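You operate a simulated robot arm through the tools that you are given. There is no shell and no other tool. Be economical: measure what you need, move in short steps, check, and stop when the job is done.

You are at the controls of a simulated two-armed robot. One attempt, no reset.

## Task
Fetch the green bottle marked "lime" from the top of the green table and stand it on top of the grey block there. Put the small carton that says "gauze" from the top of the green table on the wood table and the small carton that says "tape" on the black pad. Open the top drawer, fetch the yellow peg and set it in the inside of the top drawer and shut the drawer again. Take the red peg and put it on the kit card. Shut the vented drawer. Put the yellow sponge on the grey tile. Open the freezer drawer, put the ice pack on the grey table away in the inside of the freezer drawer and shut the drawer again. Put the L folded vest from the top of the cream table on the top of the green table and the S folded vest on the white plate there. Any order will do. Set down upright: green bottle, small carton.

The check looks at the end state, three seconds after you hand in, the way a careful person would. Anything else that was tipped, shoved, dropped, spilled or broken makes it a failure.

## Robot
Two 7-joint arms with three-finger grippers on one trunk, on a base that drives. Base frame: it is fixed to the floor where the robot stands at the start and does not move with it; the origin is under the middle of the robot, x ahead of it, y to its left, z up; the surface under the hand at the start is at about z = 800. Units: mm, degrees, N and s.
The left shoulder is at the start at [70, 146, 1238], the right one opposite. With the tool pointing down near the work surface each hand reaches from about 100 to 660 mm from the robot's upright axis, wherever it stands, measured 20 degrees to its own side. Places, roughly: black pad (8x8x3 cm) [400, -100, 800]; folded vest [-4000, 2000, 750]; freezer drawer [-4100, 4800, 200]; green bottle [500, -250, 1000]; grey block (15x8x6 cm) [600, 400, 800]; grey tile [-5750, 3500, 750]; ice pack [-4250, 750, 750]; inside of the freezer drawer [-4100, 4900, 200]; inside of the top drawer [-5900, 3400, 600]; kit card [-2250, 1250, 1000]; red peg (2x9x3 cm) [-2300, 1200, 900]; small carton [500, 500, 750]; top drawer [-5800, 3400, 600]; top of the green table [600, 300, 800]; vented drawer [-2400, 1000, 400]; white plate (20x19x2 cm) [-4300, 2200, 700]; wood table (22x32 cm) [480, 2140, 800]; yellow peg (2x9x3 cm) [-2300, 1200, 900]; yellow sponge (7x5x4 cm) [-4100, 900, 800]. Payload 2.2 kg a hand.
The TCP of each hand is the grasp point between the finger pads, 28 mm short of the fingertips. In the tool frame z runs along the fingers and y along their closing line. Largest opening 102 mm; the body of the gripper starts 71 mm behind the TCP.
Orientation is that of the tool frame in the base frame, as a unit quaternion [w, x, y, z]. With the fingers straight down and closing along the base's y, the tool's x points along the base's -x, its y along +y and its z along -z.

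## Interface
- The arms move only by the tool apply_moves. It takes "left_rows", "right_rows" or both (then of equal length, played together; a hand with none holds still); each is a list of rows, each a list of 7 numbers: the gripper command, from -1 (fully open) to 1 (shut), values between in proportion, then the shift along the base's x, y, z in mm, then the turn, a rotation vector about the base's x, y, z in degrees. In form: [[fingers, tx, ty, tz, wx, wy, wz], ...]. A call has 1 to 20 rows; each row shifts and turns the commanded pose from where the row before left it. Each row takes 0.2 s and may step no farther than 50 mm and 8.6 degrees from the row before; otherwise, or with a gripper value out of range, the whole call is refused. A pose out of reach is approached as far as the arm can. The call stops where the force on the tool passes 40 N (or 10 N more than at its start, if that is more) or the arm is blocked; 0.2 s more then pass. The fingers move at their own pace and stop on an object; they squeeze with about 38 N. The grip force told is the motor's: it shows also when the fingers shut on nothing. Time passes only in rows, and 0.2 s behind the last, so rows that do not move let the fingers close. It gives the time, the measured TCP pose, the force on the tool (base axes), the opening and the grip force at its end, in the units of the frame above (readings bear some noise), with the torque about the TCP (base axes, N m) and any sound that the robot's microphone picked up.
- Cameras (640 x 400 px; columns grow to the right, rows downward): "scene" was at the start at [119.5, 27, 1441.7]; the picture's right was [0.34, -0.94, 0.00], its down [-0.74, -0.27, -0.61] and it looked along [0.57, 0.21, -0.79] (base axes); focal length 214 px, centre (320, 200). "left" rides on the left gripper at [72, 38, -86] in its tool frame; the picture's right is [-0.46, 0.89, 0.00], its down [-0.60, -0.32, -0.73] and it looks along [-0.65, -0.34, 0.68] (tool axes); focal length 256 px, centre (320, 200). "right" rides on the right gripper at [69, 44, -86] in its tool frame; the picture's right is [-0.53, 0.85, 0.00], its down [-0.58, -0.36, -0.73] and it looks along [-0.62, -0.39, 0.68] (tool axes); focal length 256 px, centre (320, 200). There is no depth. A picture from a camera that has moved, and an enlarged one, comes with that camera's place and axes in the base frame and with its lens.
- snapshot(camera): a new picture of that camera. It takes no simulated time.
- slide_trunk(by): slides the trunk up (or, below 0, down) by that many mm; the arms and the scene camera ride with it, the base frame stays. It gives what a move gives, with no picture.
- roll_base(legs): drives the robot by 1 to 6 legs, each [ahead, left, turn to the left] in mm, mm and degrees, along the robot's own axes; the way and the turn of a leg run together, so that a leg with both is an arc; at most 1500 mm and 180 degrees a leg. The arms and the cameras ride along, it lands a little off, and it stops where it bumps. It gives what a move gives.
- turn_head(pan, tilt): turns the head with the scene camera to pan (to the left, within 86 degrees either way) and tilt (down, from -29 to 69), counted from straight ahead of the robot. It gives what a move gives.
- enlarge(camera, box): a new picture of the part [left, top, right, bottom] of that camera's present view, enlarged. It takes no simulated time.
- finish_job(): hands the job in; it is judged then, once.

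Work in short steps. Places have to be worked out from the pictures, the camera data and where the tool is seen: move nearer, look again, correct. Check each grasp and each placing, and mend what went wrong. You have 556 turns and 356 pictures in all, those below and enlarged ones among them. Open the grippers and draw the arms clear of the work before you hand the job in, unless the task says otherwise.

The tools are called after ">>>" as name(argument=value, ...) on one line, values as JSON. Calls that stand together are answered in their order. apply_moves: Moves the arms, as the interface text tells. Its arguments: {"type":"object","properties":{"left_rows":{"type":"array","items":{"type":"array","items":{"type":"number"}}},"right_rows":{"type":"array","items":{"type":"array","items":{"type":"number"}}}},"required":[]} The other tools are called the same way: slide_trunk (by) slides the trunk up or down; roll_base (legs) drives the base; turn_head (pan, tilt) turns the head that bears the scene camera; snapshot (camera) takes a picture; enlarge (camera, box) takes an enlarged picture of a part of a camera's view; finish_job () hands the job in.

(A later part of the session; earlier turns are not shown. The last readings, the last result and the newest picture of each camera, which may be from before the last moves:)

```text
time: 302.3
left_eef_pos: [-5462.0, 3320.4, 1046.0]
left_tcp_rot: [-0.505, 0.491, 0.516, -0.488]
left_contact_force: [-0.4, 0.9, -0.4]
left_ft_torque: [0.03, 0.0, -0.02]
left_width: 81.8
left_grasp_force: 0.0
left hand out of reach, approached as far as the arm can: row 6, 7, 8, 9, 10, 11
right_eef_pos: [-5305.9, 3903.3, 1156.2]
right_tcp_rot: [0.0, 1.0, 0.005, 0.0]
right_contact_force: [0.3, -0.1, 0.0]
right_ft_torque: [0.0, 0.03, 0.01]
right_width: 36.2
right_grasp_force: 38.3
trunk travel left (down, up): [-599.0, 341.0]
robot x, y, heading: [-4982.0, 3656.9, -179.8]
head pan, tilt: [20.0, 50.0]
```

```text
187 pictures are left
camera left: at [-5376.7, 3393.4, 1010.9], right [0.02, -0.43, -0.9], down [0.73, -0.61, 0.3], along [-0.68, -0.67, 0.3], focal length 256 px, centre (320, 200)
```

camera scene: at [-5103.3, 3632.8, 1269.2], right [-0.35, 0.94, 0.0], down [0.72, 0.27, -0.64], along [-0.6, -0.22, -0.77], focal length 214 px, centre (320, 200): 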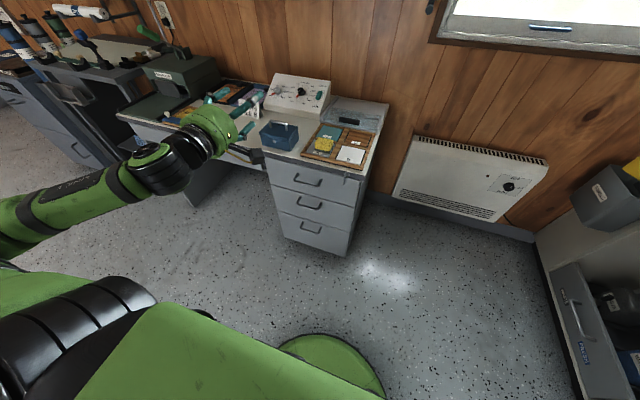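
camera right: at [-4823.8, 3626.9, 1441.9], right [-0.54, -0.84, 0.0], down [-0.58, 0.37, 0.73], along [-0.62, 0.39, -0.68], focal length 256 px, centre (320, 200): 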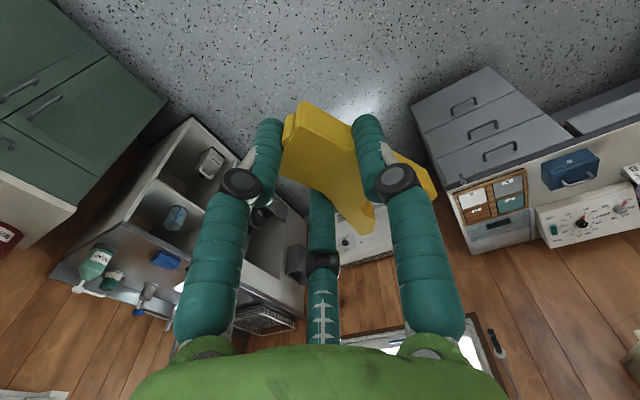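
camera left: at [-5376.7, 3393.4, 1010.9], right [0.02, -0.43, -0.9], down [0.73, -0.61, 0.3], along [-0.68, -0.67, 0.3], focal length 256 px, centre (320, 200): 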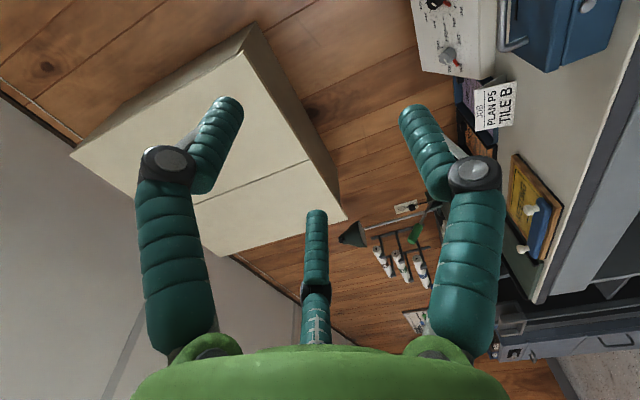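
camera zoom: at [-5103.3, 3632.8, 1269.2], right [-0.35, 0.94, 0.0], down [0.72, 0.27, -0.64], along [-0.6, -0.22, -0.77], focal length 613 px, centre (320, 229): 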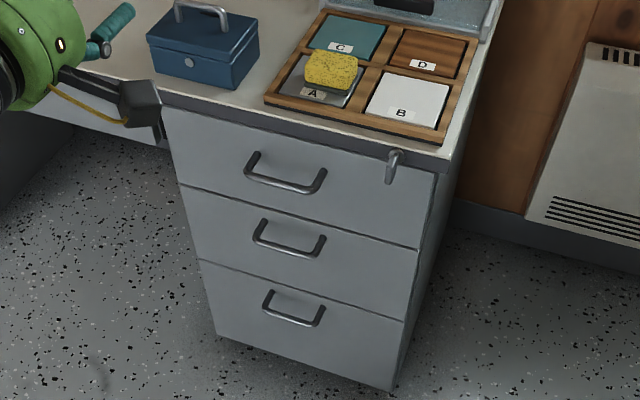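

Handle re-triangulated: ≈ (−5655…−5667, 3371, z ≈ 641). Lower the trunk 400, shift right 52, and ahead 110.

>>> slide_trunk(by=-400)

>>> roll_base(legs=[[0, -52, -0.2], [100, 0, 0]])

>>> snapshot(camera="left")

>>> snapshot(camera="scene")

```text
time: 306.1
left_eef_pos: [-5463.3, 3318.7, 643.9]
left_tcp_rot: [-0.504, 0.49, 0.516, -0.488]
left_contact_force: [-0.6, 0.5, -0.2]
left_ft_torque: [-0.01, -0.02, 0.0]
left_width: 81.6
left_grasp_force: 0.0
right_eef_pos: [-5305.7, 3902.2, 756.7]
right_tcp_rot: [-0.001, 1.0, 0.005, 0.0]
right_contact_force: [-0.9, 0.1, 0.2]
right_ft_torque: [0.0, 0.01, -0.01]
right_width: 35.2
right_grasp_force: 38.4
trunk travel left (down, up): [-199.0, 741.0]
robot x, y, heading: [-4977.9, 3659.1, -179.9]
head pan, tilt: [20.0, 50.0]
```

```text
time: 307.8
left_eef_pos: [-5563.7, 3372.9, 645.3]
left_tcp_rot: [-0.506, 0.491, 0.516, -0.487]
left_contact_force: [0.0, -0.1, -0.2]
left_ft_torque: [-0.03, 0.01, -0.02]
left_width: 81.6
left_grasp_force: 0.0
right_eef_pos: [-5405.1, 3955.1, 754.8]
right_tcp_rot: [-0.001, 1.0, 0.004, 0.002]
right_contact_force: [0.4, 0.6, -0.3]
right_ft_torque: [0.0, -0.03, 0.03]
right_width: 35.2
right_grasp_force: 38.4
trunk travel left (down, up): [-199.0, 741.0]
robot x, y, heading: [-5080.5, 3706.0, -179.9]
head pan, tilt: [20.0, 50.0]
```

```text
186 pictures are left
camera left: at [-5477.7, 3446.3, 610.7], right [0.02, -0.43, -0.9], down [0.73, -0.61, 0.3], along [-0.68, -0.66, 0.3], focal length 256 px, centre (320, 200)
```

left: 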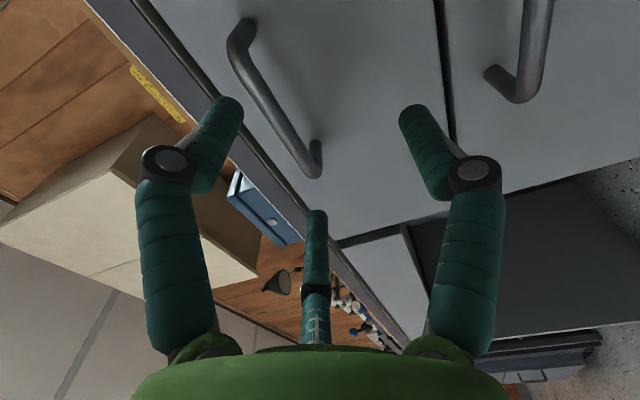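

```text
185 pictures are left
camera scene: at [-5203.6, 3684.5, 869.1], right [-0.34, 0.94, 0.0], down [0.72, 0.26, -0.64], along [-0.6, -0.22, -0.77], focal length 214 px, centre (320, 200)
```

scene: 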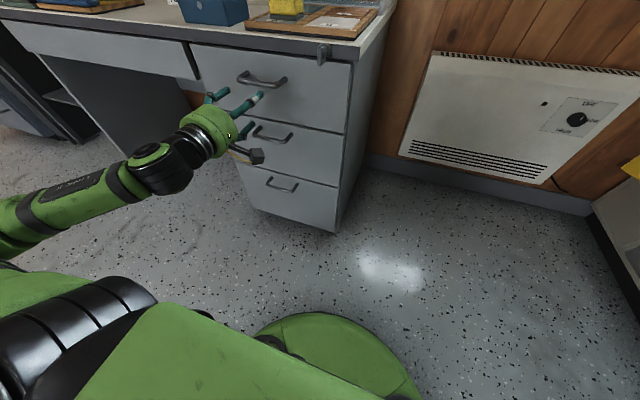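

The bar is actually at ≈ (−5645, 3380, z 670). Raise the hand 25 mm, then drive ahead ~70 to straddle it.

>>> apply_moves(left_rows=[[-0.6, 0, 7, 25, 0, 0, 0], [-0.6, 0, 0, 0, 0, 0, 0]])

>>> roll_base(legs=[[45, 0, 0]])

>>> snapshot(camera="left")

>>> enlarge(camera="scene", box=[170, 40, 360, 200])

```text
time: 308.4
left_eef_pos: [-5566.9, 3379.0, 669.7]
left_tcp_rot: [-0.505, 0.494, 0.516, -0.484]
left_contact_force: [0.0, -0.7, 0.2]
left_ft_torque: [-0.01, -0.02, 0.01]
left_width: 81.6
left_grasp_force: 0.2
right_eef_pos: [-5405.6, 3954.0, 756.1]
right_tcp_rot: [-0.001, 1.0, 0.004, 0.002]
right_contact_force: [0.1, -0.9, -0.7]
right_ft_torque: [0.02, 0.0, 0.04]
right_width: 35.2
right_grasp_force: 38.0
trunk travel left (down, up): [-199.0, 741.0]
robot x, y, heading: [-5079.3, 3712.6, -179.7]
head pan, tilt: [20.0, 50.0]
```

```text
time: 309.3
left_eef_pos: [-5613.8, 3378.8, 671.6]
left_tcp_rot: [-0.506, 0.493, 0.515, -0.486]
left_contact_force: [1.0, -0.5, 0.3]
left_ft_torque: [0.01, -0.01, 0.02]
left_width: 81.9
left_grasp_force: 0.2
right_eef_pos: [-5451.8, 3953.7, 756.6]
right_tcp_rot: [-0.001, 1.0, 0.003, 0.001]
right_contact_force: [-0.8, 0.1, -0.9]
right_ft_torque: [0.0, 0.0, 0.03]
right_width: 34.9
right_grasp_force: 38.1
trunk travel left (down, up): [-199.0, 741.0]
robot x, y, heading: [-5124.4, 3713.3, -179.9]
head pan, tilt: [20.0, 50.0]
```

```text
184 pictures are left
camera left: at [-5526.3, 3450.9, 636.7], right [0.02, -0.43, -0.9], down [0.73, -0.61, 0.3], along [-0.69, -0.66, 0.3], focal length 256 px, centre (320, 200)
```

left: 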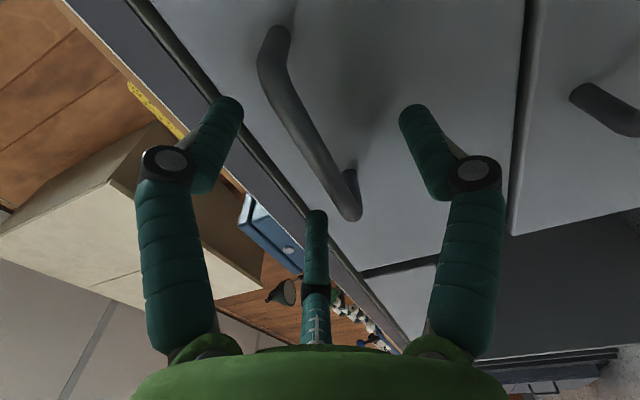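

```text
2.50 times, centred on (265, 120) of scene
camera zoom: at [-5249.6, 3684.4, 869.1], right [-0.34, 0.94, 0.0], down [0.72, 0.26, -0.64], along [-0.6, -0.22, -0.77], focal length 536 px, centre (458, 400)
```

zoom: 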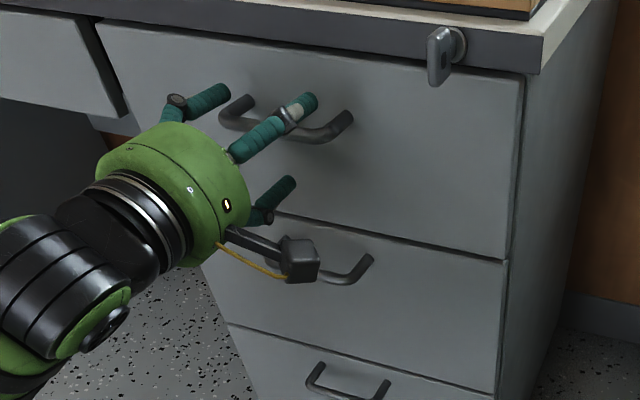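

The bar is on the gripper axis. Advance 20 more and close on it.

>>> roll_base(legs=[[20, 0, 0]])

>>> apply_moves(left_rows=[[0, 0, 0, 0, 0, 0, 0], [0.5, 0, 0, 0, 0, 0, 0], [1, 0, 0, 0, 0, 0, 0], [1, 0, 0, 0, 0, 0, 0], [1, 0, 0, 0, 0, 0, 0]])

>>> snapshot(camera="left")

>>> enlarge(camera="scene", box=[170, 40, 360, 200])

```text
time: 310.1
left_eef_pos: [-5633.7, 3377.3, 670.2]
left_tcp_rot: [-0.505, 0.492, 0.516, -0.487]
left_contact_force: [-0.4, 0.2, 0.0]
left_ft_torque: [-0.01, 0.0, -0.02]
left_width: 81.5
left_grasp_force: 0.0
right_eef_pos: [-5471.6, 3953.6, 756.6]
right_tcp_rot: [-0.002, 1.0, 0.005, 0.001]
right_contact_force: [-1.3, -0.2, -0.3]
right_ft_torque: [0.02, -0.02, -0.04]
right_width: 34.8
right_grasp_force: 37.9
trunk travel left (down, up): [-199.0, 741.0]
robot x, y, heading: [-5147.0, 3709.5, -180.2]
head pan, tilt: [20.0, 50.0]
```

```text
time: 311.3
left_eef_pos: [-5632.1, 3375.7, 674.4]
left_tcp_rot: [-0.506, 0.489, 0.513, -0.491]
left_contact_force: [-1.2, -11.7, 19.0]
left_ft_torque: [-0.99, -0.09, -0.45]
left_width: 19.0
left_grasp_force: 43.6
right_eef_pos: [-5469.2, 3954.9, 757.5]
right_tcp_rot: [-0.001, 1.0, 0.005, -0.001]
right_contact_force: [-0.3, 0.1, -0.2]
right_ft_torque: [0.0, -0.02, -0.01]
right_width: 34.7
right_grasp_force: 37.9
trunk travel left (down, up): [-199.0, 741.0]
robot x, y, heading: [-5145.2, 3712.7, -179.7]
head pan, tilt: [20.0, 50.0]
```

```text
182 pictures are left
camera left: at [-5545.5, 3449.4, 639.3], right [0.01, -0.43, -0.9], down [0.73, -0.61, 0.3], along [-0.68, -0.67, 0.31], focal length 256 px, centre (320, 200)
```

left: 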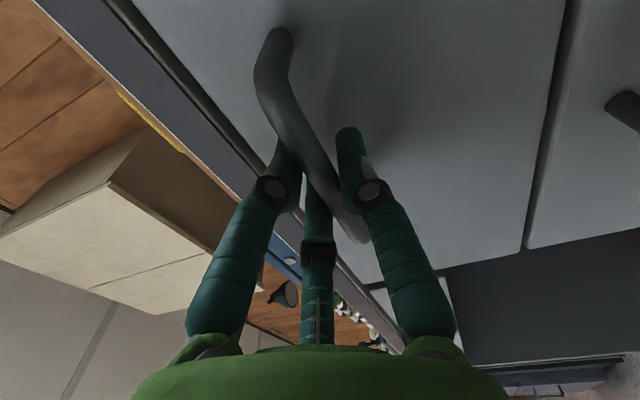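

```text
2.50 times, centred on (265, 120) of scene
camera zoom: at [-5268.2, 3684.2, 869.6], right [-0.35, 0.94, 0.0], down [0.72, 0.26, -0.64], along [-0.6, -0.22, -0.76], focal length 536 px, centre (458, 400)
```

zoom: 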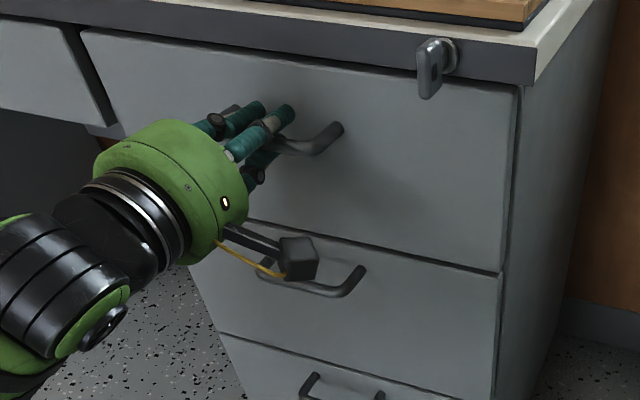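

Bar gripped (19 mm). Pull by driving back 120.

>>> roll_base(legs=[[-120, 0, 0]])

>>> snapshot(camera="scene")

```text
time: 312.5
left_eef_pos: [-5512.9, 3375.8, 674.3]
left_tcp_rot: [-0.506, 0.49, 0.514, -0.49]
left_contact_force: [0.6, -9.9, 21.8]
left_ft_torque: [-1.13, -0.07, -0.38]
left_width: 19.0
left_grasp_force: 44.5
right_eef_pos: [-5352.3, 3954.6, 757.1]
right_tcp_rot: [-0.001, 1.0, 0.005, -0.001]
right_contact_force: [-0.2, 0.0, 0.6]
right_ft_torque: [0.01, 0.0, -0.01]
right_width: 34.4
right_grasp_force: 37.6
trunk travel left (down, up): [-199.0, 741.0]
robot x, y, heading: [-5029.7, 3707.6, -179.7]
head pan, tilt: [20.0, 50.0]
```

```text
180 pictures are left
camera scene: at [-5150.4, 3684.9, 869.6], right [-0.35, 0.94, 0.0], down [0.72, 0.27, -0.64], along [-0.6, -0.22, -0.76], focal length 214 px, centre (320, 200)
```

scene: 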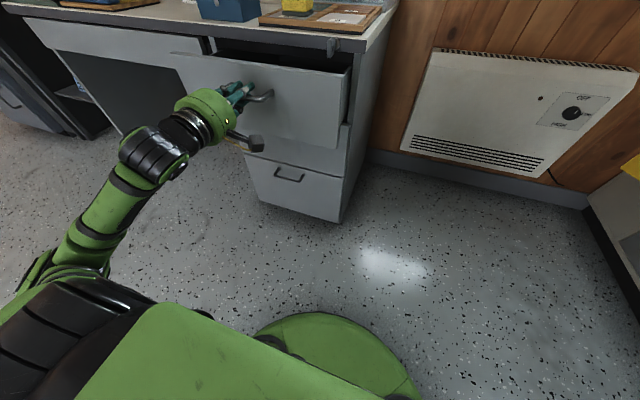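

The drawer follows. Pull 130 mm more.

>>> roll_base(legs=[[-130, 0, 0]])

>>> snapshot(camera="scene")

```text
time: 313.8
left_eef_pos: [-5385.0, 3377.0, 674.8]
left_tcp_rot: [-0.505, 0.489, 0.514, -0.491]
left_contact_force: [0.5, -3.9, 9.7]
left_ft_torque: [-1.06, -0.03, -0.3]
left_width: 18.9
left_grasp_force: 44.0
right_eef_pos: [-5226.8, 3955.3, 757.0]
right_tcp_rot: [-0.002, 1.0, 0.005, 0.0]
right_contact_force: [0.0, -0.4, -0.2]
right_ft_torque: [0.01, -0.01, 0.01]
right_width: 34.3
right_grasp_force: 37.8
trunk travel left (down, up): [-199.0, 741.0]
robot x, y, heading: [-4901.3, 3709.8, -179.7]
head pan, tilt: [20.0, 50.0]
```

```text
179 pictures are left
camera scene: at [-5023.2, 3685.5, 869.4], right [-0.35, 0.94, 0.0], down [0.72, 0.27, -0.64], along [-0.6, -0.22, -0.77], focal length 214 px, centre (320, 200)
```

scene: 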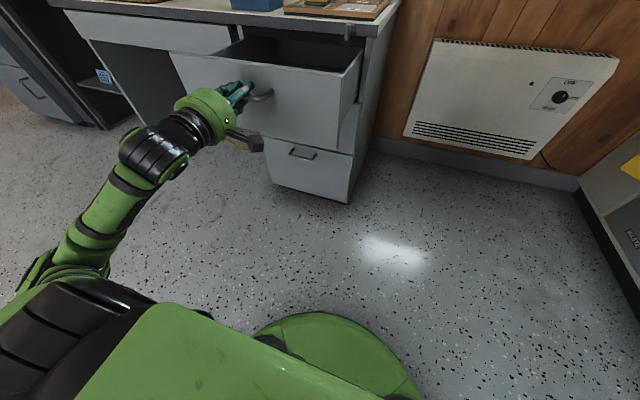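

Drawer is open ≈ 250 mm. Release, back off 110, raise the trunk 250 and turn the left hand back down.

>>> apply_moves(left_rows=[[0.3, 0, 0, 0, 0, 0, 0], [-0.6, 0, 0, 0, 0, 0, 0], [-0.6, 0, 0, 0, 0, 0, 0]])

>>> roll_base(legs=[[-110, 0, 0]])

>>> slide_trunk(by=250)

>>> apply_moves(left_rows=[[-1, 6, 7, 0, 0, -8.4, 0], [-1, 6, 7, 0, 0, -8.4, 0], [-1, 6, 7, 0, 0, -8.4, 0], [-1, 6, 7, 0, 0, -8.4, 0], [-1, 6, 7, 0, 0, -8.4, 0], [-1, 6, 7, 0, 0, -8.4, 0], [-1, 6, 7, 0, 0, -8.4, 0], [-1, 6, 7, 0, 0, -8.4, 0], [-1, 6, 7, 0, 0, -8.4, 0], [-1, 6, 7, 0, 0, -8.4, 0], [-1, 6, 7, 0, 0, -6, 0], [-1, 0, 0, 0, 0, 0, 0]])

>>> snapshot(camera="scene")

```text
time: 314.6
left_eef_pos: [-5386.4, 3375.9, 673.3]
left_tcp_rot: [-0.505, 0.489, 0.515, -0.491]
left_contact_force: [0.1, 0.7, 0.1]
left_ft_torque: [-0.01, -0.03, -0.01]
left_width: 81.7
left_grasp_force: 0.0
right_eef_pos: [-5227.1, 3955.0, 756.5]
right_tcp_rot: [-0.001, 1.0, 0.005, 0.001]
right_contact_force: [-0.2, 0.8, -0.3]
right_ft_torque: [-0.03, -0.02, 0.0]
right_width: 34.3
right_grasp_force: 37.6
trunk travel left (down, up): [-199.0, 741.0]
robot x, y, heading: [-4901.5, 3714.0, -179.7]
head pan, tilt: [20.0, 50.0]
```

```text
time: 315.8
left_eef_pos: [-5278.6, 3376.1, 674.1]
left_tcp_rot: [-0.506, 0.489, 0.514, -0.491]
left_contact_force: [0.1, 0.4, 0.5]
left_ft_torque: [0.02, -0.03, 0.0]
left_width: 81.7
left_grasp_force: 0.1
right_eef_pos: [-5118.1, 3955.5, 756.0]
right_tcp_rot: [-0.002, 1.0, 0.006, 0.0]
right_contact_force: [0.0, 0.6, -0.3]
right_ft_torque: [0.01, -0.05, 0.0]
right_width: 34.3
right_grasp_force: 38.0
trunk travel left (down, up): [-199.0, 741.0]
robot x, y, heading: [-4791.7, 3710.2, -179.8]
head pan, tilt: [20.0, 50.0]
```

```text
time: 318.4
left_eef_pos: [-5277.4, 3376.5, 923.6]
left_tcp_rot: [-0.505, 0.489, 0.515, -0.491]
left_contact_force: [-0.2, -0.5, 0.5]
left_ft_torque: [-0.01, -0.03, 0.02]
left_width: 81.7
left_grasp_force: 0.1
right_eef_pos: [-5118.0, 3955.7, 1006.2]
right_tcp_rot: [-0.001, 1.0, 0.005, 0.002]
right_contact_force: [0.3, 1.0, -0.1]
right_ft_torque: [0.02, -0.05, -0.03]
right_width: 34.2
right_grasp_force: 38.0
trunk travel left (down, up): [-449.0, 491.0]
robot x, y, heading: [-4795.4, 3709.0, -179.8]
head pan, tilt: [20.0, 50.0]
```

```text
time: 321.0
left_eef_pos: [-5212.8, 3455.1, 924.9]
left_tcp_rot: [0.006, 0.692, 0.722, 0.0]
left_contact_force: [0.2, -0.3, -0.8]
left_ft_torque: [-0.01, 0.01, 0.03]
left_width: 101.9
left_grasp_force: 0.1
right_eef_pos: [-5117.1, 3954.5, 1006.5]
right_tcp_rot: [-0.001, 1.0, 0.005, 0.001]
right_contact_force: [-0.7, -0.3, 0.5]
right_ft_torque: [0.04, -0.01, 0.01]
right_width: 33.3
right_grasp_force: 38.1
trunk travel left (down, up): [-449.0, 491.0]
robot x, y, heading: [-4791.0, 3709.6, -179.9]
head pan, tilt: [20.0, 50.0]
```

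```text
178 pictures are left
camera scene: at [-4915.6, 3685.6, 1119.2], right [-0.35, 0.94, 0.0], down [0.72, 0.27, -0.64], along [-0.6, -0.22, -0.77], focal length 214 px, centre (320, 200)
```

scene: 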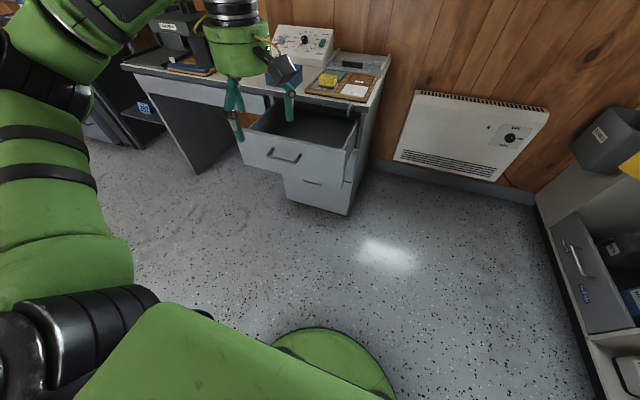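

Shift left 585 and ahead 310 so that the right hand (with the peg) comes over the open drawer.

>>> roll_base(legs=[[0, 585, 0], [310, 0, 0]])

>>> turn_head(pan=-25, tilt=55)

>>> snapshot(camera="scene")

>>> snapshot(camera="right")

```text
time: 326.0
left_eef_pos: [-5505.0, 2854.8, 923.9]
left_tcp_rot: [0.006, 0.687, 0.726, -0.001]
left_contact_force: [-0.2, 0.2, 0.1]
left_ft_torque: [0.01, -0.02, -0.03]
left_width: 102.1
left_grasp_force: 0.0
right_eef_pos: [-5420.3, 3356.0, 1006.0]
right_tcp_rot: [0.0, 1.0, 0.013, 0.0]
right_contact_force: [-0.1, -0.4, 0.1]
right_ft_torque: [-0.01, -0.02, -0.04]
right_width: 30.1
right_grasp_force: 38.4
trunk travel left (down, up): [-449.0, 491.0]
robot x, y, heading: [-5091.7, 3119.3, -178.9]
head pan, tilt: [20.0, 50.0]
```

```text
time: 327.1
left_eef_pos: [-5504.3, 2853.2, 924.1]
left_tcp_rot: [0.005, 0.687, 0.726, -0.001]
left_contact_force: [0.4, -1.2, -0.5]
left_ft_torque: [0.04, -0.03, -0.03]
left_width: 102.1
left_grasp_force: 0.0
right_eef_pos: [-5418.5, 3355.2, 1005.3]
right_tcp_rot: [-0.001, 1.0, 0.013, 0.002]
right_contact_force: [0.6, 0.1, -0.6]
right_ft_torque: [-0.02, -0.03, -0.01]
right_width: 29.7
right_grasp_force: 37.8
trunk travel left (down, up): [-449.0, 491.0]
robot x, y, heading: [-5090.6, 3116.0, -178.9]
head pan, tilt: [-25.0, 55.0]
```

```text
177 pictures are left
camera scene: at [-5207.4, 3146.9, 1112.7], right [0.4, 0.92, 0.0], down [0.75, -0.33, -0.57], along [-0.53, 0.23, -0.82], focal length 214 px, centre (320, 200)
```

scene: 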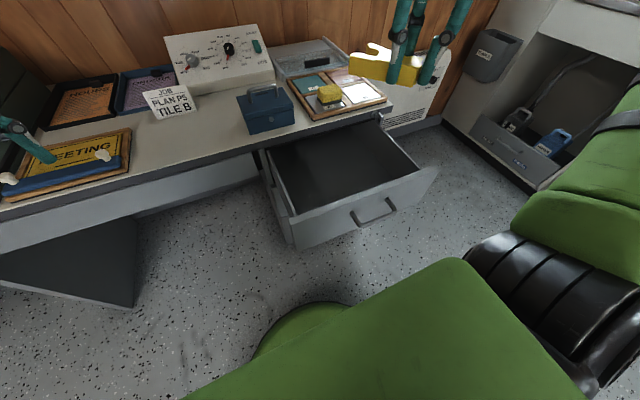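

```text
176 pictures are left
camera right: at [-5350.5, 3316.1, 1091.9], right [-0.51, -0.86, 0.0], down [-0.59, 0.35, 0.73], along [-0.63, 0.38, -0.68], focal length 256 px, centre (320, 200)
```

right: 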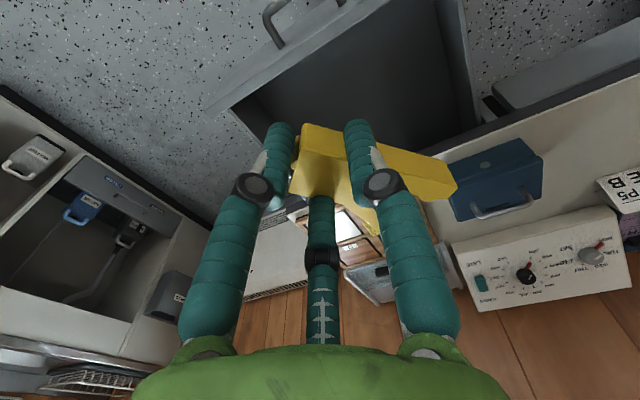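

Peg has crept to being held near its end; I should place it soon. The gripper's side boxes would fit best with the thumb toward the robot: rotate the right hand +90°.

>>> apply_moves(right_rows=[[1, 0, 0, 0, 0, 0, 8.2], [1, 0, 0, 0, 0, 0, 8.2], [1, 0, 0, 0, 0, 0, 8.2], [1, 0, 0, 0, 0, 0, 8.2], [1, 0, 0, 0, 0, 0, 8.2], [1, 0, 0, 0, 0, 0, 8.2], [1, 0, 0, 0, 0, 0, 8.2], [1, 0, 0, 0, 0, 0, 8.2], [1, 0, 0, 0, 0, 0, 8.2], [1, 0, 0, 0, 0, 0, 8.2], [1, 0, 0, 0, 0, 0, 8]])

>>> snapshot(camera="right")

>>> snapshot(camera="scene")

```text
time: 329.5
left_eef_pos: [-5503.7, 2853.0, 923.8]
left_tcp_rot: [0.006, 0.687, 0.727, -0.001]
left_contact_force: [-0.4, -0.5, 0.4]
left_ft_torque: [-0.01, -0.01, 0.02]
left_width: 102.2
left_grasp_force: 0.1
right_eef_pos: [-5355.5, 3272.5, 952.5]
right_tcp_rot: [0.0, 0.697, 0.717, 0.0]
right_contact_force: [-0.4, -0.2, -0.1]
right_ft_torque: [0.03, -0.03, -0.01]
right_width: 29.5
right_grasp_force: 38.0
right hand out of reach, approached as far as the arm can: row 7, 8, 9, 10, 11
trunk travel left (down, up): [-449.0, 491.0]
robot x, y, heading: [-5092.0, 3116.7, -178.7]
head pan, tilt: [-25.0, 55.0]
```

```text
175 pictures are left
camera right: at [-5313.7, 3344.3, 1037.7], right [0.86, -0.51, 0.0], down [-0.35, -0.59, 0.73], along [-0.38, -0.63, -0.68], focal length 256 px, centre (320, 200)
```

right: 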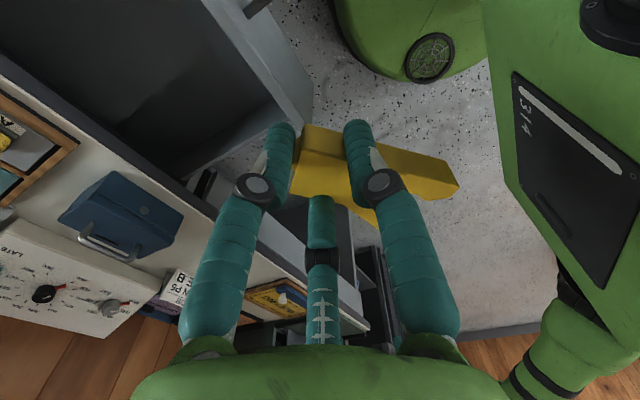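

```text
174 pictures are left
camera scene: at [-5207.5, 3146.5, 1112.7], right [0.4, 0.92, 0.0], down [0.75, -0.33, -0.57], along [-0.52, 0.23, -0.82], focal length 214 px, centre (320, 200)
```

scene: 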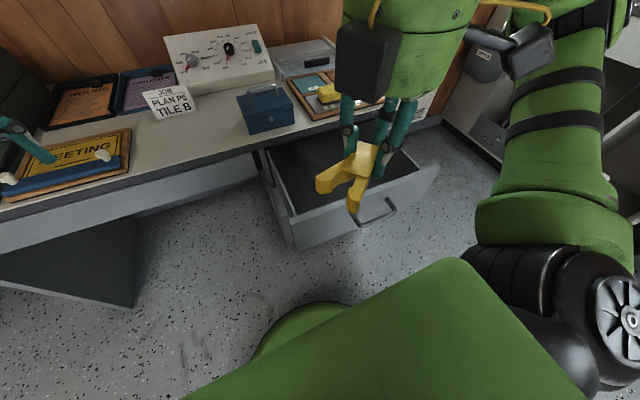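

Try moving the hand toward the drawer opening in this orientation.

>>> apply_moves(right_rows=[[1, -25, 10, 5, 0, 0, 0], [1, -25, 10, 5, 0, 0, 0], [1, -25, 10, 0, 0, 0, 0], [1, -25, 10, 0, 0, 0, 0], [1, -25, 10, 0, 0, 0, 0], [1, -25, 10, 0, 0, 0, 0], [1, -25, 10, 0, 0, 0, 0], [1, -25, 10, 0, 0, 0, 0], [1, -25, 15, 0, 0, 0, 0], [1, 0, 0, 0, 0, 0, 0]])

>>> snapshot(camera="scene")

```text
time: 331.7
left_eef_pos: [-5505.5, 2854.4, 924.9]
left_tcp_rot: [0.006, 0.687, 0.727, -0.001]
left_contact_force: [0.1, 0.8, 0.5]
left_ft_torque: [0.01, 0.0, 0.0]
left_width: 102.2
left_grasp_force: 0.1
right_eef_pos: [-5400.2, 3242.8, 896.4]
right_tcp_rot: [-0.001, 0.698, 0.716, -0.001]
right_contact_force: [-0.7, -0.6, -0.5]
right_ft_torque: [0.01, 0.02, -0.03]
right_width: 29.1
right_grasp_force: 38.0
right hand out of reach, approached as far as the arm can: row 1, 2, 3, 4, 5, 6, 7, 8, 9
trunk travel left (down, up): [-449.0, 491.0]
robot x, y, heading: [-5091.6, 3121.0, -178.5]
head pan, tilt: [-25.0, 55.0]
```

```text
173 pictures are left
camera scene: at [-5207.3, 3146.9, 1112.7], right [0.4, 0.92, 0.0], down [0.75, -0.33, -0.57], along [-0.53, 0.23, -0.82], focal length 214 px, centre (320, 200)
```

scene: 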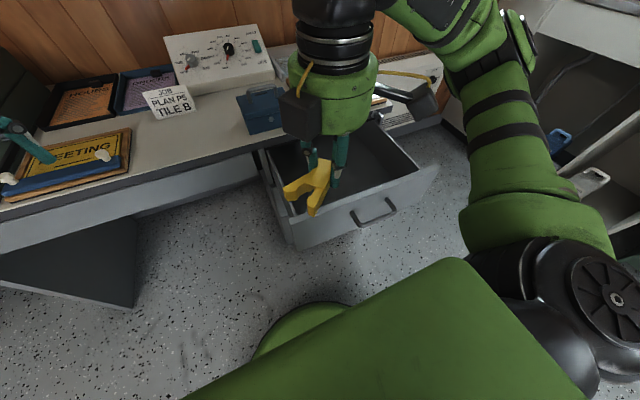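

Limited by yaw; rotate back to about +45° and move again.

>>> apply_moves(right_rows=[[1, 0, 10, 10, 0, 0, -7.5], [1, 0, 10, 10, 0, 0, -7.5], [1, 0, 10, 10, 0, 0, -7.5], [1, -10, 10, 10, 0, 0, -7.5], [1, -10, 10, 10, 0, 0, -7.5], [1, -10, 10, 0, 0, 0, -7.5], [1, -25, 10, 0, 0, 0, 0], [1, -25, 10, 0, 0, 0, 0], [1, -25, 10, 0, 0, 0, 0], [1, -25, 10, 0, 0, 0, 0], [1, -25, 10, 0, 0, 0, 0], [1, 0, 0, 0, 0, 0, 0]])

>>> snapshot(camera="scene")

```text
time: 334.3
left_eef_pos: [-5506.0, 2854.1, 922.4]
left_tcp_rot: [0.007, 0.687, 0.726, -0.002]
left_contact_force: [-0.6, -0.8, -0.1]
left_ft_torque: [-0.01, 0.03, 0.01]
left_width: 102.1
left_grasp_force: 0.1
right_eef_pos: [-5536.4, 3338.5, 941.0]
right_tcp_rot: [-0.002, 0.919, 0.394, -0.001]
right_contact_force: [0.2, -0.4, -0.4]
right_ft_torque: [0.01, -0.02, -0.02]
right_width: 29.1
right_grasp_force: 38.2
right hand out of reach, approached as far as the arm can: row 11
trunk travel left (down, up): [-449.0, 491.0]
robot x, y, heading: [-5092.1, 3118.2, -178.7]
head pan, tilt: [-25.0, 55.0]
```

```text
172 pictures are left
camera scene: at [-5207.3, 3147.0, 1112.7], right [0.4, 0.92, 0.0], down [0.75, -0.33, -0.57], along [-0.53, 0.23, -0.82], focal length 214 px, centre (320, 200)
```

scene: 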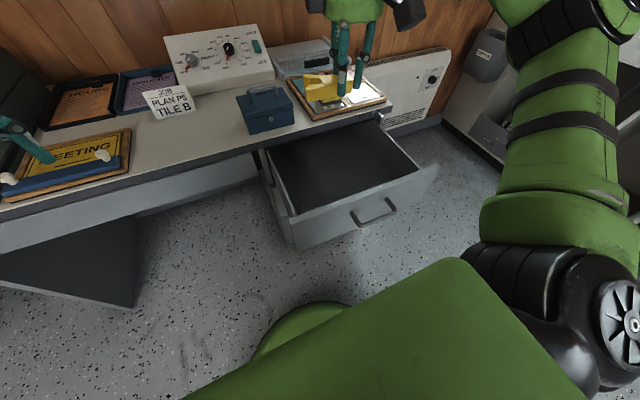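

Move the base ahead 52 and right 42, then lower by trunk 250.

>>> roll_base(legs=[[52, -42, 0]])

>>> slide_trunk(by=-230)

>>> snapshot(camera="scene")

>>> snapshot(camera="right")

```text
time: 335.3
left_eef_pos: [-5560.2, 2894.9, 923.7]
left_tcp_rot: [0.007, 0.686, 0.727, -0.002]
left_contact_force: [0.3, 1.0, -0.6]
left_ft_torque: [-0.01, -0.02, -0.03]
left_width: 102.0
left_grasp_force: 0.2
right_eef_pos: [-5591.2, 3378.0, 941.7]
right_tcp_rot: [-0.001, 0.919, 0.395, 0.0]
right_contact_force: [0.4, 0.8, -0.3]
right_ft_torque: [0.0, -0.01, 0.0]
right_width: 28.6
right_grasp_force: 38.4
trunk travel left (down, up): [-449.0, 491.0]
robot x, y, heading: [-5144.6, 3160.8, -178.6]
head pan, tilt: [-25.0, 55.0]
```

```text
time: 337.7
left_eef_pos: [-5559.2, 2893.3, 694.0]
left_tcp_rot: [0.006, 0.687, 0.727, -0.001]
left_contact_force: [-0.1, 0.3, -0.5]
left_ft_torque: [-0.02, -0.02, 0.0]
left_width: 101.7
left_grasp_force: 0.1
right_eef_pos: [-5591.1, 3379.2, 710.4]
right_tcp_rot: [-0.002, 0.919, 0.394, 0.0]
right_contact_force: [0.0, 0.0, -1.0]
right_ft_torque: [0.01, -0.02, 0.0]
right_width: 28.1
right_grasp_force: 38.0
trunk travel left (down, up): [-219.0, 721.0]
robot x, y, heading: [-5143.7, 3157.3, -178.5]
head pan, tilt: [-25.0, 55.0]
```

```text
171 pictures are left
camera scene: at [-5262.2, 3186.7, 882.7], right [0.4, 0.92, 0.0], down [0.75, -0.33, -0.57], along [-0.53, 0.23, -0.82], focal length 214 px, centre (320, 200)
```

scene: 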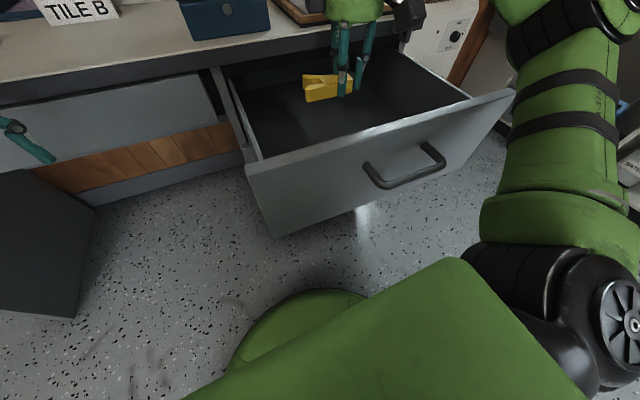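

```text
170 pictures are left
camera right: at [-5512.1, 3399.1, 796.7], right [0.25, -0.97, 0.0], down [-0.66, -0.17, 0.73], along [-0.71, -0.18, -0.68], focal length 256 px, centre (320, 200)
```

right: 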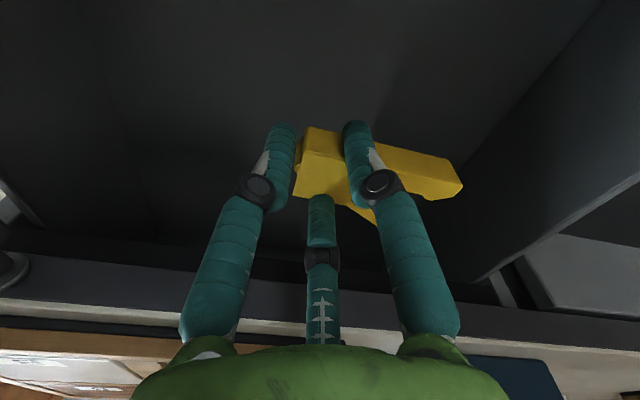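

The peg is inside the drawer opening. Continue lowering in steps (trunk), watching force.

>>> apply_moves(right_rows=[[1, -7, 0, 0, 0, 0, 0], [1, 0, 0, 0, 0, 0, 0]])

>>> slide_trunk(by=-50)

>>> snapshot(camera="scene")

>>> snapshot(camera="right")

```text
time: 338.3
left_eef_pos: [-5559.7, 2893.5, 694.7]
left_tcp_rot: [0.006, 0.687, 0.727, -0.001]
left_contact_force: [0.2, -0.1, -1.1]
left_ft_torque: [-0.01, -0.02, 0.04]
left_width: 102.1
left_grasp_force: 0.0
right_eef_pos: [-5594.8, 3376.1, 709.4]
right_tcp_rot: [-0.002, 0.92, 0.393, -0.001]
right_contact_force: [-0.5, -0.3, -0.1]
right_ft_torque: [-0.05, -0.03, 0.0]
right_width: 28.0
right_grasp_force: 38.6
right hand out of reach, approached as far as the arm can: row 1
trunk travel left (down, up): [-219.0, 721.0]
robot x, y, heading: [-5144.1, 3160.9, -178.8]
head pan, tilt: [-25.0, 55.0]
```

```text
time: 339.2
left_eef_pos: [-5559.4, 2894.2, 642.5]
left_tcp_rot: [0.008, 0.687, 0.727, -0.002]
left_contact_force: [0.4, -0.2, -0.9]
left_ft_torque: [-0.01, 0.02, -0.03]
left_width: 101.8
left_grasp_force: 0.0
right_eef_pos: [-5594.7, 3376.2, 657.4]
right_tcp_rot: [0.0, 0.92, 0.393, 0.001]
right_contact_force: [-0.3, -0.2, 0.4]
right_ft_torque: [-0.01, -0.02, 0.0]
right_width: 27.8
right_grasp_force: 38.0
trunk travel left (down, up): [-169.0, 771.0]
robot x, y, heading: [-5147.6, 3160.6, -178.7]
head pan, tilt: [-25.0, 55.0]
```

```text
169 pictures are left
camera scene: at [-5262.4, 3186.9, 831.7], right [0.4, 0.92, 0.0], down [0.75, -0.33, -0.57], along [-0.53, 0.23, -0.82], focal length 214 px, centre (320, 200)
```

scene: 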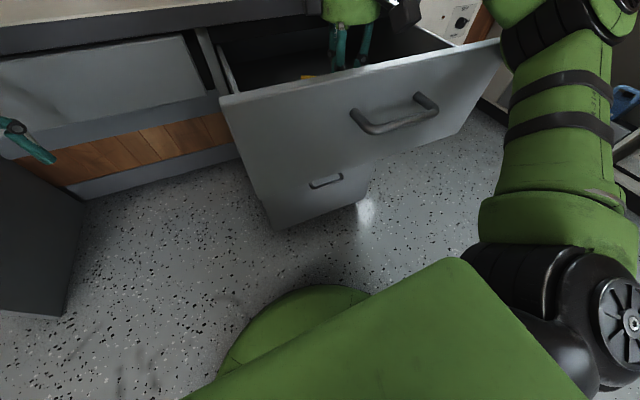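

```text
168 pictures are left
camera right: at [-5516.9, 3397.3, 742.8], right [0.24, -0.97, 0.0], down [-0.66, -0.17, 0.73], along [-0.71, -0.18, -0.68], focal length 256 px, centre (320, 200)
```

right: 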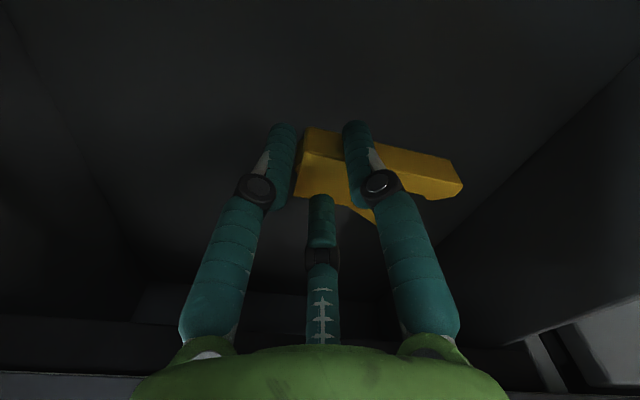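

Still clear. Continue lowering by 15 mm steps.

>>> slide_trunk(by=-15)

>>> slide_trunk(by=-12)

>>> slide_trunk(by=-10)

```text
time: 339.9
left_eef_pos: [-5561.0, 2893.9, 627.9]
left_tcp_rot: [0.007, 0.686, 0.727, -0.001]
left_contact_force: [-0.9, 0.3, -0.1]
left_ft_torque: [-0.07, 0.01, -0.04]
left_width: 101.9
left_grasp_force: 0.1
right_eef_pos: [-5596.3, 3376.4, 641.2]
right_tcp_rot: [0.001, 0.919, 0.393, 0.002]
right_contact_force: [-1.0, 0.5, -0.5]
right_ft_torque: [-0.03, -0.04, 0.01]
right_width: 27.9
right_grasp_force: 37.7
trunk travel left (down, up): [-154.0, 786.0]
robot x, y, heading: [-5145.2, 3153.2, -178.8]
head pan, tilt: [-25.0, 55.0]
```

```text
time: 340.4
left_eef_pos: [-5559.3, 2891.6, 617.5]
left_tcp_rot: [0.006, 0.686, 0.728, 0.0]
left_contact_force: [-0.3, 1.0, -0.2]
left_ft_torque: [0.01, -0.03, 0.0]
left_width: 102.0
left_grasp_force: 0.0
right_eef_pos: [-5593.0, 3375.9, 639.3]
right_tcp_rot: [-0.002, 0.918, 0.396, -0.003]
right_contact_force: [-1.9, -3.7, 14.8]
right_ft_torque: [0.73, -1.42, -0.25]
right_width: 27.9
right_grasp_force: 37.9
trunk travel left (down, up): [-143.0, 797.0]
robot x, y, heading: [-5144.7, 3161.9, -178.9]
head pan, tilt: [-25.0, 55.0]
stopped: the force on the tool passed its limit at 43 N (the readings are from after the stop); the commanded pose is now the measured one
```

```text
time: 340.8
left_eef_pos: [-5559.7, 2892.2, 613.2]
left_tcp_rot: [0.006, 0.686, 0.728, -0.001]
left_contact_force: [-0.3, 0.4, 0.5]
left_ft_torque: [-0.02, 0.03, -0.02]
left_width: 101.9
left_grasp_force: 0.1
right_eef_pos: [-5593.2, 3375.7, 639.8]
right_tcp_rot: [-0.003, 0.919, 0.395, -0.008]
right_contact_force: [-8.5, -4.7, 15.7]
right_ft_torque: [0.92, -2.04, -0.16]
right_width: 27.5
right_grasp_force: 38.0
trunk travel left (down, up): [-139.0, 801.0]
robot x, y, heading: [-5144.3, 3159.3, -178.8]
head pan, tilt: [-25.0, 55.0]
stopped: the force on the tool passed its limit at 51 N (the readings are from after the stop); the commanded pose is now the measured one
```

Contact with the drawer floor. Relieve slightly, open, and rise.

>>> slide_trunk(by=4)

>>> apply_moves(right_rows=[[0.2, 0, 0, 0, 0, 0, 0], [-0.4, 0, 0, 0, 0, 0, 0], [-0.4, 0, 0, 0, 0, 0, 0]])

>>> slide_trunk(by=250)

>>> snapshot(camera="scene")

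>>> snapshot(camera="right")

```text
time: 341.4
left_eef_pos: [-5559.7, 2894.7, 616.5]
left_tcp_rot: [0.006, 0.686, 0.727, 0.0]
left_contact_force: [-0.7, -0.1, 0.2]
left_ft_torque: [0.02, 0.01, 0.0]
left_width: 102.0
left_grasp_force: 0.0
right_eef_pos: [-5592.7, 3376.8, 640.4]
right_tcp_rot: [-0.002, 0.918, 0.396, -0.004]
right_contact_force: [0.6, -0.7, -0.1]
right_ft_torque: [0.01, 0.01, 0.0]
right_width: 27.7
right_grasp_force: 37.9
trunk travel left (down, up): [-143.0, 797.0]
robot x, y, heading: [-5146.2, 3155.6, -178.8]
head pan, tilt: [-25.0, 55.0]
```

```text
time: 342.2
left_eef_pos: [-5559.9, 2893.8, 616.5]
left_tcp_rot: [0.006, 0.687, 0.727, -0.002]
left_contact_force: [-0.6, 0.7, 0.0]
left_ft_torque: [0.03, 0.0, 0.03]
left_width: 102.0
left_grasp_force: 0.0
right_eef_pos: [-5593.8, 3375.3, 641.1]
right_tcp_rot: [-0.002, 0.918, 0.395, -0.006]
right_contact_force: [0.4, 0.8, 0.0]
right_ft_torque: [0.01, 0.02, 0.02]
right_width: 71.5
right_grasp_force: 0.1
trunk travel left (down, up): [-143.0, 797.0]
robot x, y, heading: [-5147.3, 3161.4, -178.9]
head pan, tilt: [-25.0, 55.0]
```

```text
time: 344.7
left_eef_pos: [-5560.8, 2893.1, 866.7]
left_tcp_rot: [0.008, 0.685, 0.728, 0.0]
left_contact_force: [0.4, -0.4, -0.1]
left_ft_torque: [0.0, 0.03, 0.0]
left_width: 102.0
left_grasp_force: 0.1
right_eef_pos: [-5593.0, 3374.8, 891.7]
right_tcp_rot: [-0.002, 0.918, 0.396, -0.006]
right_contact_force: [-0.5, 0.6, -1.4]
right_ft_torque: [0.03, 0.01, 0.01]
right_width: 71.5
right_grasp_force: 0.0
trunk travel left (down, up): [-393.0, 547.0]
robot x, y, heading: [-5145.0, 3156.8, -178.8]
head pan, tilt: [-25.0, 55.0]
```

```text
167 pictures are left
camera scene: at [-5262.5, 3186.7, 1056.1], right [0.4, 0.92, 0.0], down [0.75, -0.33, -0.57], along [-0.53, 0.23, -0.82], focal length 214 px, centre (320, 200)
```

scene: 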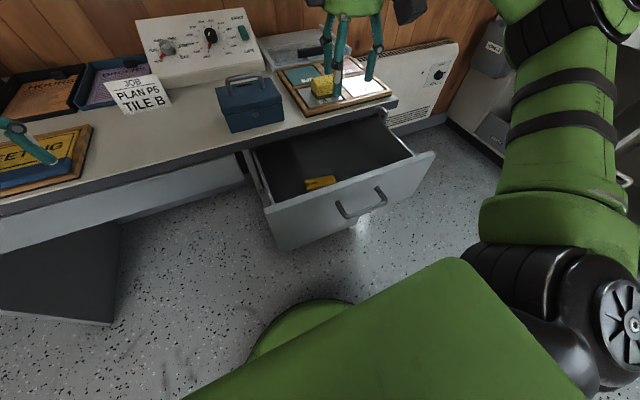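

```text
166 pictures are left
camera right: at [-5513.6, 3398.4, 975.7], right [0.25, -0.97, 0.0], down [-0.65, -0.17, 0.74], along [-0.72, -0.18, -0.67], focal length 256 px, centre (320, 200)
```

right: 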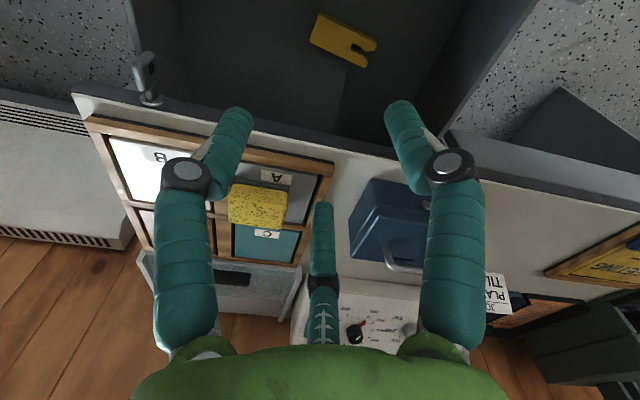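

Peg lies in the drawer. Back off, straighten the right hand and tilt it forward with closed fingers to push the drawer shut.

>>> roll_base(legs=[[-350, 0, -1.2]])

>>> apply_moves(right_rows=[[1, 0, 0, 0, 0, 0, -7.6], [1, 0, 0, 0, 0, 0, -7.6], [1, 0, 0, 0, 0, 0, -7.6], [1, 0, 0, 0, 0, 0, -7.6], [1, 0, 0, 0, 0, 0, -7.6], [1, 0, 0, 0, 0, 0, -7.6], [1, 0, 0, 0, 0, 8.4, 0], [1, 0, 0, 0, 0, 8.4, 0], [1, 0, 0, 0, 0, 8.4, 0], [1, 0, 0, 0, 0, 8.4, 0], [1, 0, 0, 0, 0, 8.4, 0], [1, 0, 0, 0, 0, 8.4, 0], [1, 0, 0, 0, 0, 8.4, 0], [1, 0, 0, 0, 0, 8.4, 0], [1, 0, 0, 0, 0, 8.4, 0], [1, 0, 0, 0, 0, 8.4, 0], [1, 0, 0, 0, 0, 6, 0], [1, 0, 0, 0, 0, 0, 0]])

>>> snapshot(camera="scene")

```text
time: 347.0
left_eef_pos: [-5209.1, 2906.3, 868.5]
left_tcp_rot: [0.006, 0.693, 0.721, -0.001]
left_contact_force: [-0.4, -1.0, -0.2]
left_ft_torque: [0.0, 0.02, -0.02]
left_width: 101.7
left_grasp_force: 0.0
right_eef_pos: [-5234.1, 3389.7, 891.5]
right_tcp_rot: [-0.002, 0.923, 0.386, -0.005]
right_contact_force: [-0.3, 0.0, 0.8]
right_ft_torque: [0.0, -0.02, -0.04]
right_width: 71.5
right_grasp_force: 0.1
trunk travel left (down, up): [-393.0, 547.0]
robot x, y, heading: [-4790.0, 3163.5, -179.9]
head pan, tilt: [-25.0, 55.0]
```

```text
time: 350.8
left_eef_pos: [-5211.5, 2906.5, 868.0]
left_tcp_rot: [0.006, 0.693, 0.721, 0.0]
left_contact_force: [-0.4, 0.3, -0.3]
left_ft_torque: [-0.02, -0.04, -0.01]
left_width: 102.2
left_grasp_force: 0.1
right_eef_pos: [-5299.6, 3395.4, 926.5]
right_tcp_rot: [0.001, -0.704, 0.003, 0.711]
right_contact_force: [-0.4, -0.9, -0.3]
right_ft_torque: [0.0, 0.05, 0.01]
right_width: 2.1
right_grasp_force: 31.1
right hand out of reach, approached as far as the arm can: row 14, 15, 16, 17
trunk travel left (down, up): [-393.0, 547.0]
robot x, y, heading: [-4787.9, 3161.3, -179.7]
head pan, tilt: [-25.0, 55.0]
```

```text
165 pictures are left
camera scene: at [-4906.7, 3193.7, 1056.2], right [0.42, 0.91, 0.0], down [0.74, -0.34, -0.57], along [-0.52, 0.24, -0.82], focal length 214 px, centre (320, 200)
```

scene: 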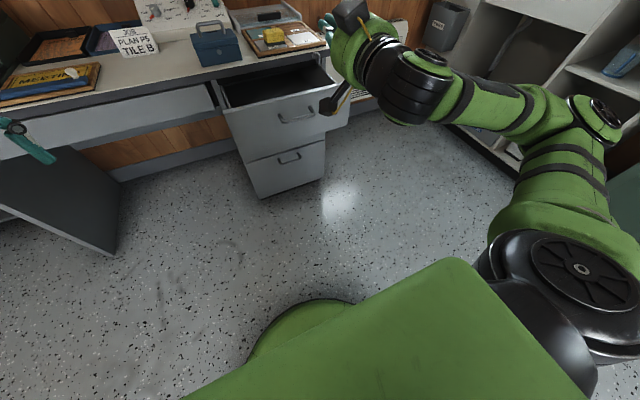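

Lower the trunk 320 so the fist is at z ≈ 606 (below the handle), then push.

>>> slide_trunk(by=-320)

>>> roll_base(legs=[[150, 0, 0]])

>>> snapshot(camera="scene")

>>> snapshot(camera="right")

```text
time: 354.0
left_eef_pos: [-5210.6, 2908.0, 547.2]
left_tcp_rot: [0.006, 0.694, 0.72, -0.001]
left_contact_force: [-0.5, 0.0, 0.3]
left_ft_torque: [-0.02, -0.02, 0.04]
left_width: 101.8
left_grasp_force: 0.1
right_eef_pos: [-5300.9, 3396.2, 607.6]
right_tcp_rot: [0.002, -0.704, 0.004, 0.71]
right_contact_force: [-0.2, -0.1, 0.8]
right_ft_torque: [0.0, -0.01, 0.02]
right_width: 2.2
right_grasp_force: 31.5
trunk travel left (down, up): [-73.0, 867.0]
robot x, y, heading: [-4794.5, 3162.7, -179.8]
head pan, tilt: [-25.0, 55.0]
```

```text
time: 355.4
left_eef_pos: [-5356.7, 2906.0, 548.4]
left_tcp_rot: [0.007, 0.693, 0.721, -0.001]
left_contact_force: [-0.1, -0.6, -0.3]
left_ft_torque: [0.0, 0.01, 0.0]
left_width: 102.1
left_grasp_force: 0.1
right_eef_pos: [-5446.3, 3394.5, 606.2]
right_tcp_rot: [0.001, -0.704, 0.003, 0.71]
right_contact_force: [-1.0, 0.4, -0.3]
right_ft_torque: [0.01, 0.01, 0.03]
right_width: 2.0
right_grasp_force: 31.3
trunk travel left (down, up): [-73.0, 867.0]
robot x, y, heading: [-4936.6, 3162.1, -179.9]
head pan, tilt: [-25.0, 55.0]
```

```text
164 pictures are left
camera scene: at [-5052.9, 3193.2, 736.1], right [0.42, 0.91, 0.0], down [0.74, -0.34, -0.57], along [-0.52, 0.24, -0.82], focal length 214 px, centre (320, 200)
```

scene: 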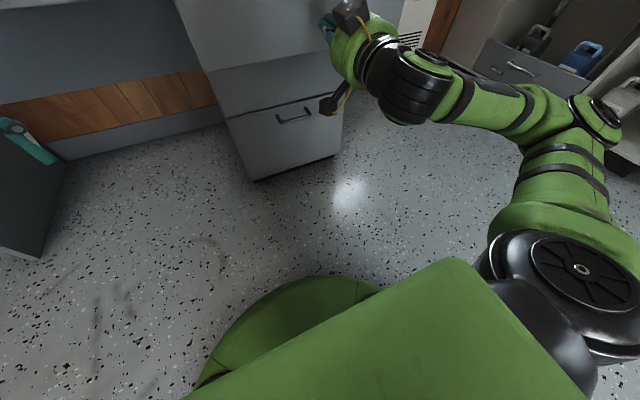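

```text
163 pictures are left
camera right: at [-5360.7, 3352.1, 536.9], right [0.0, -0.84, 0.54], down [0.74, 0.36, 0.57], along [-0.67, 0.4, 0.62], focal length 256 px, centre (320, 200)
```

right: 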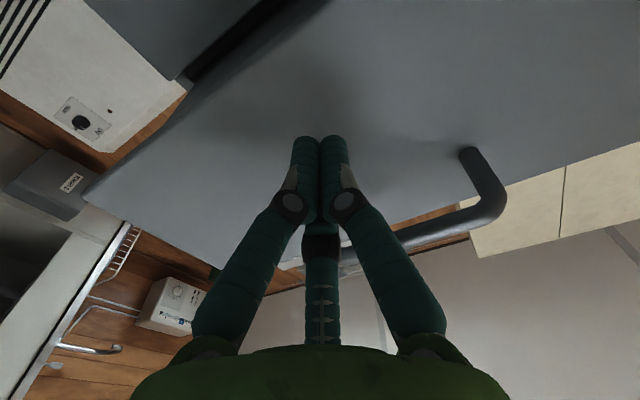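

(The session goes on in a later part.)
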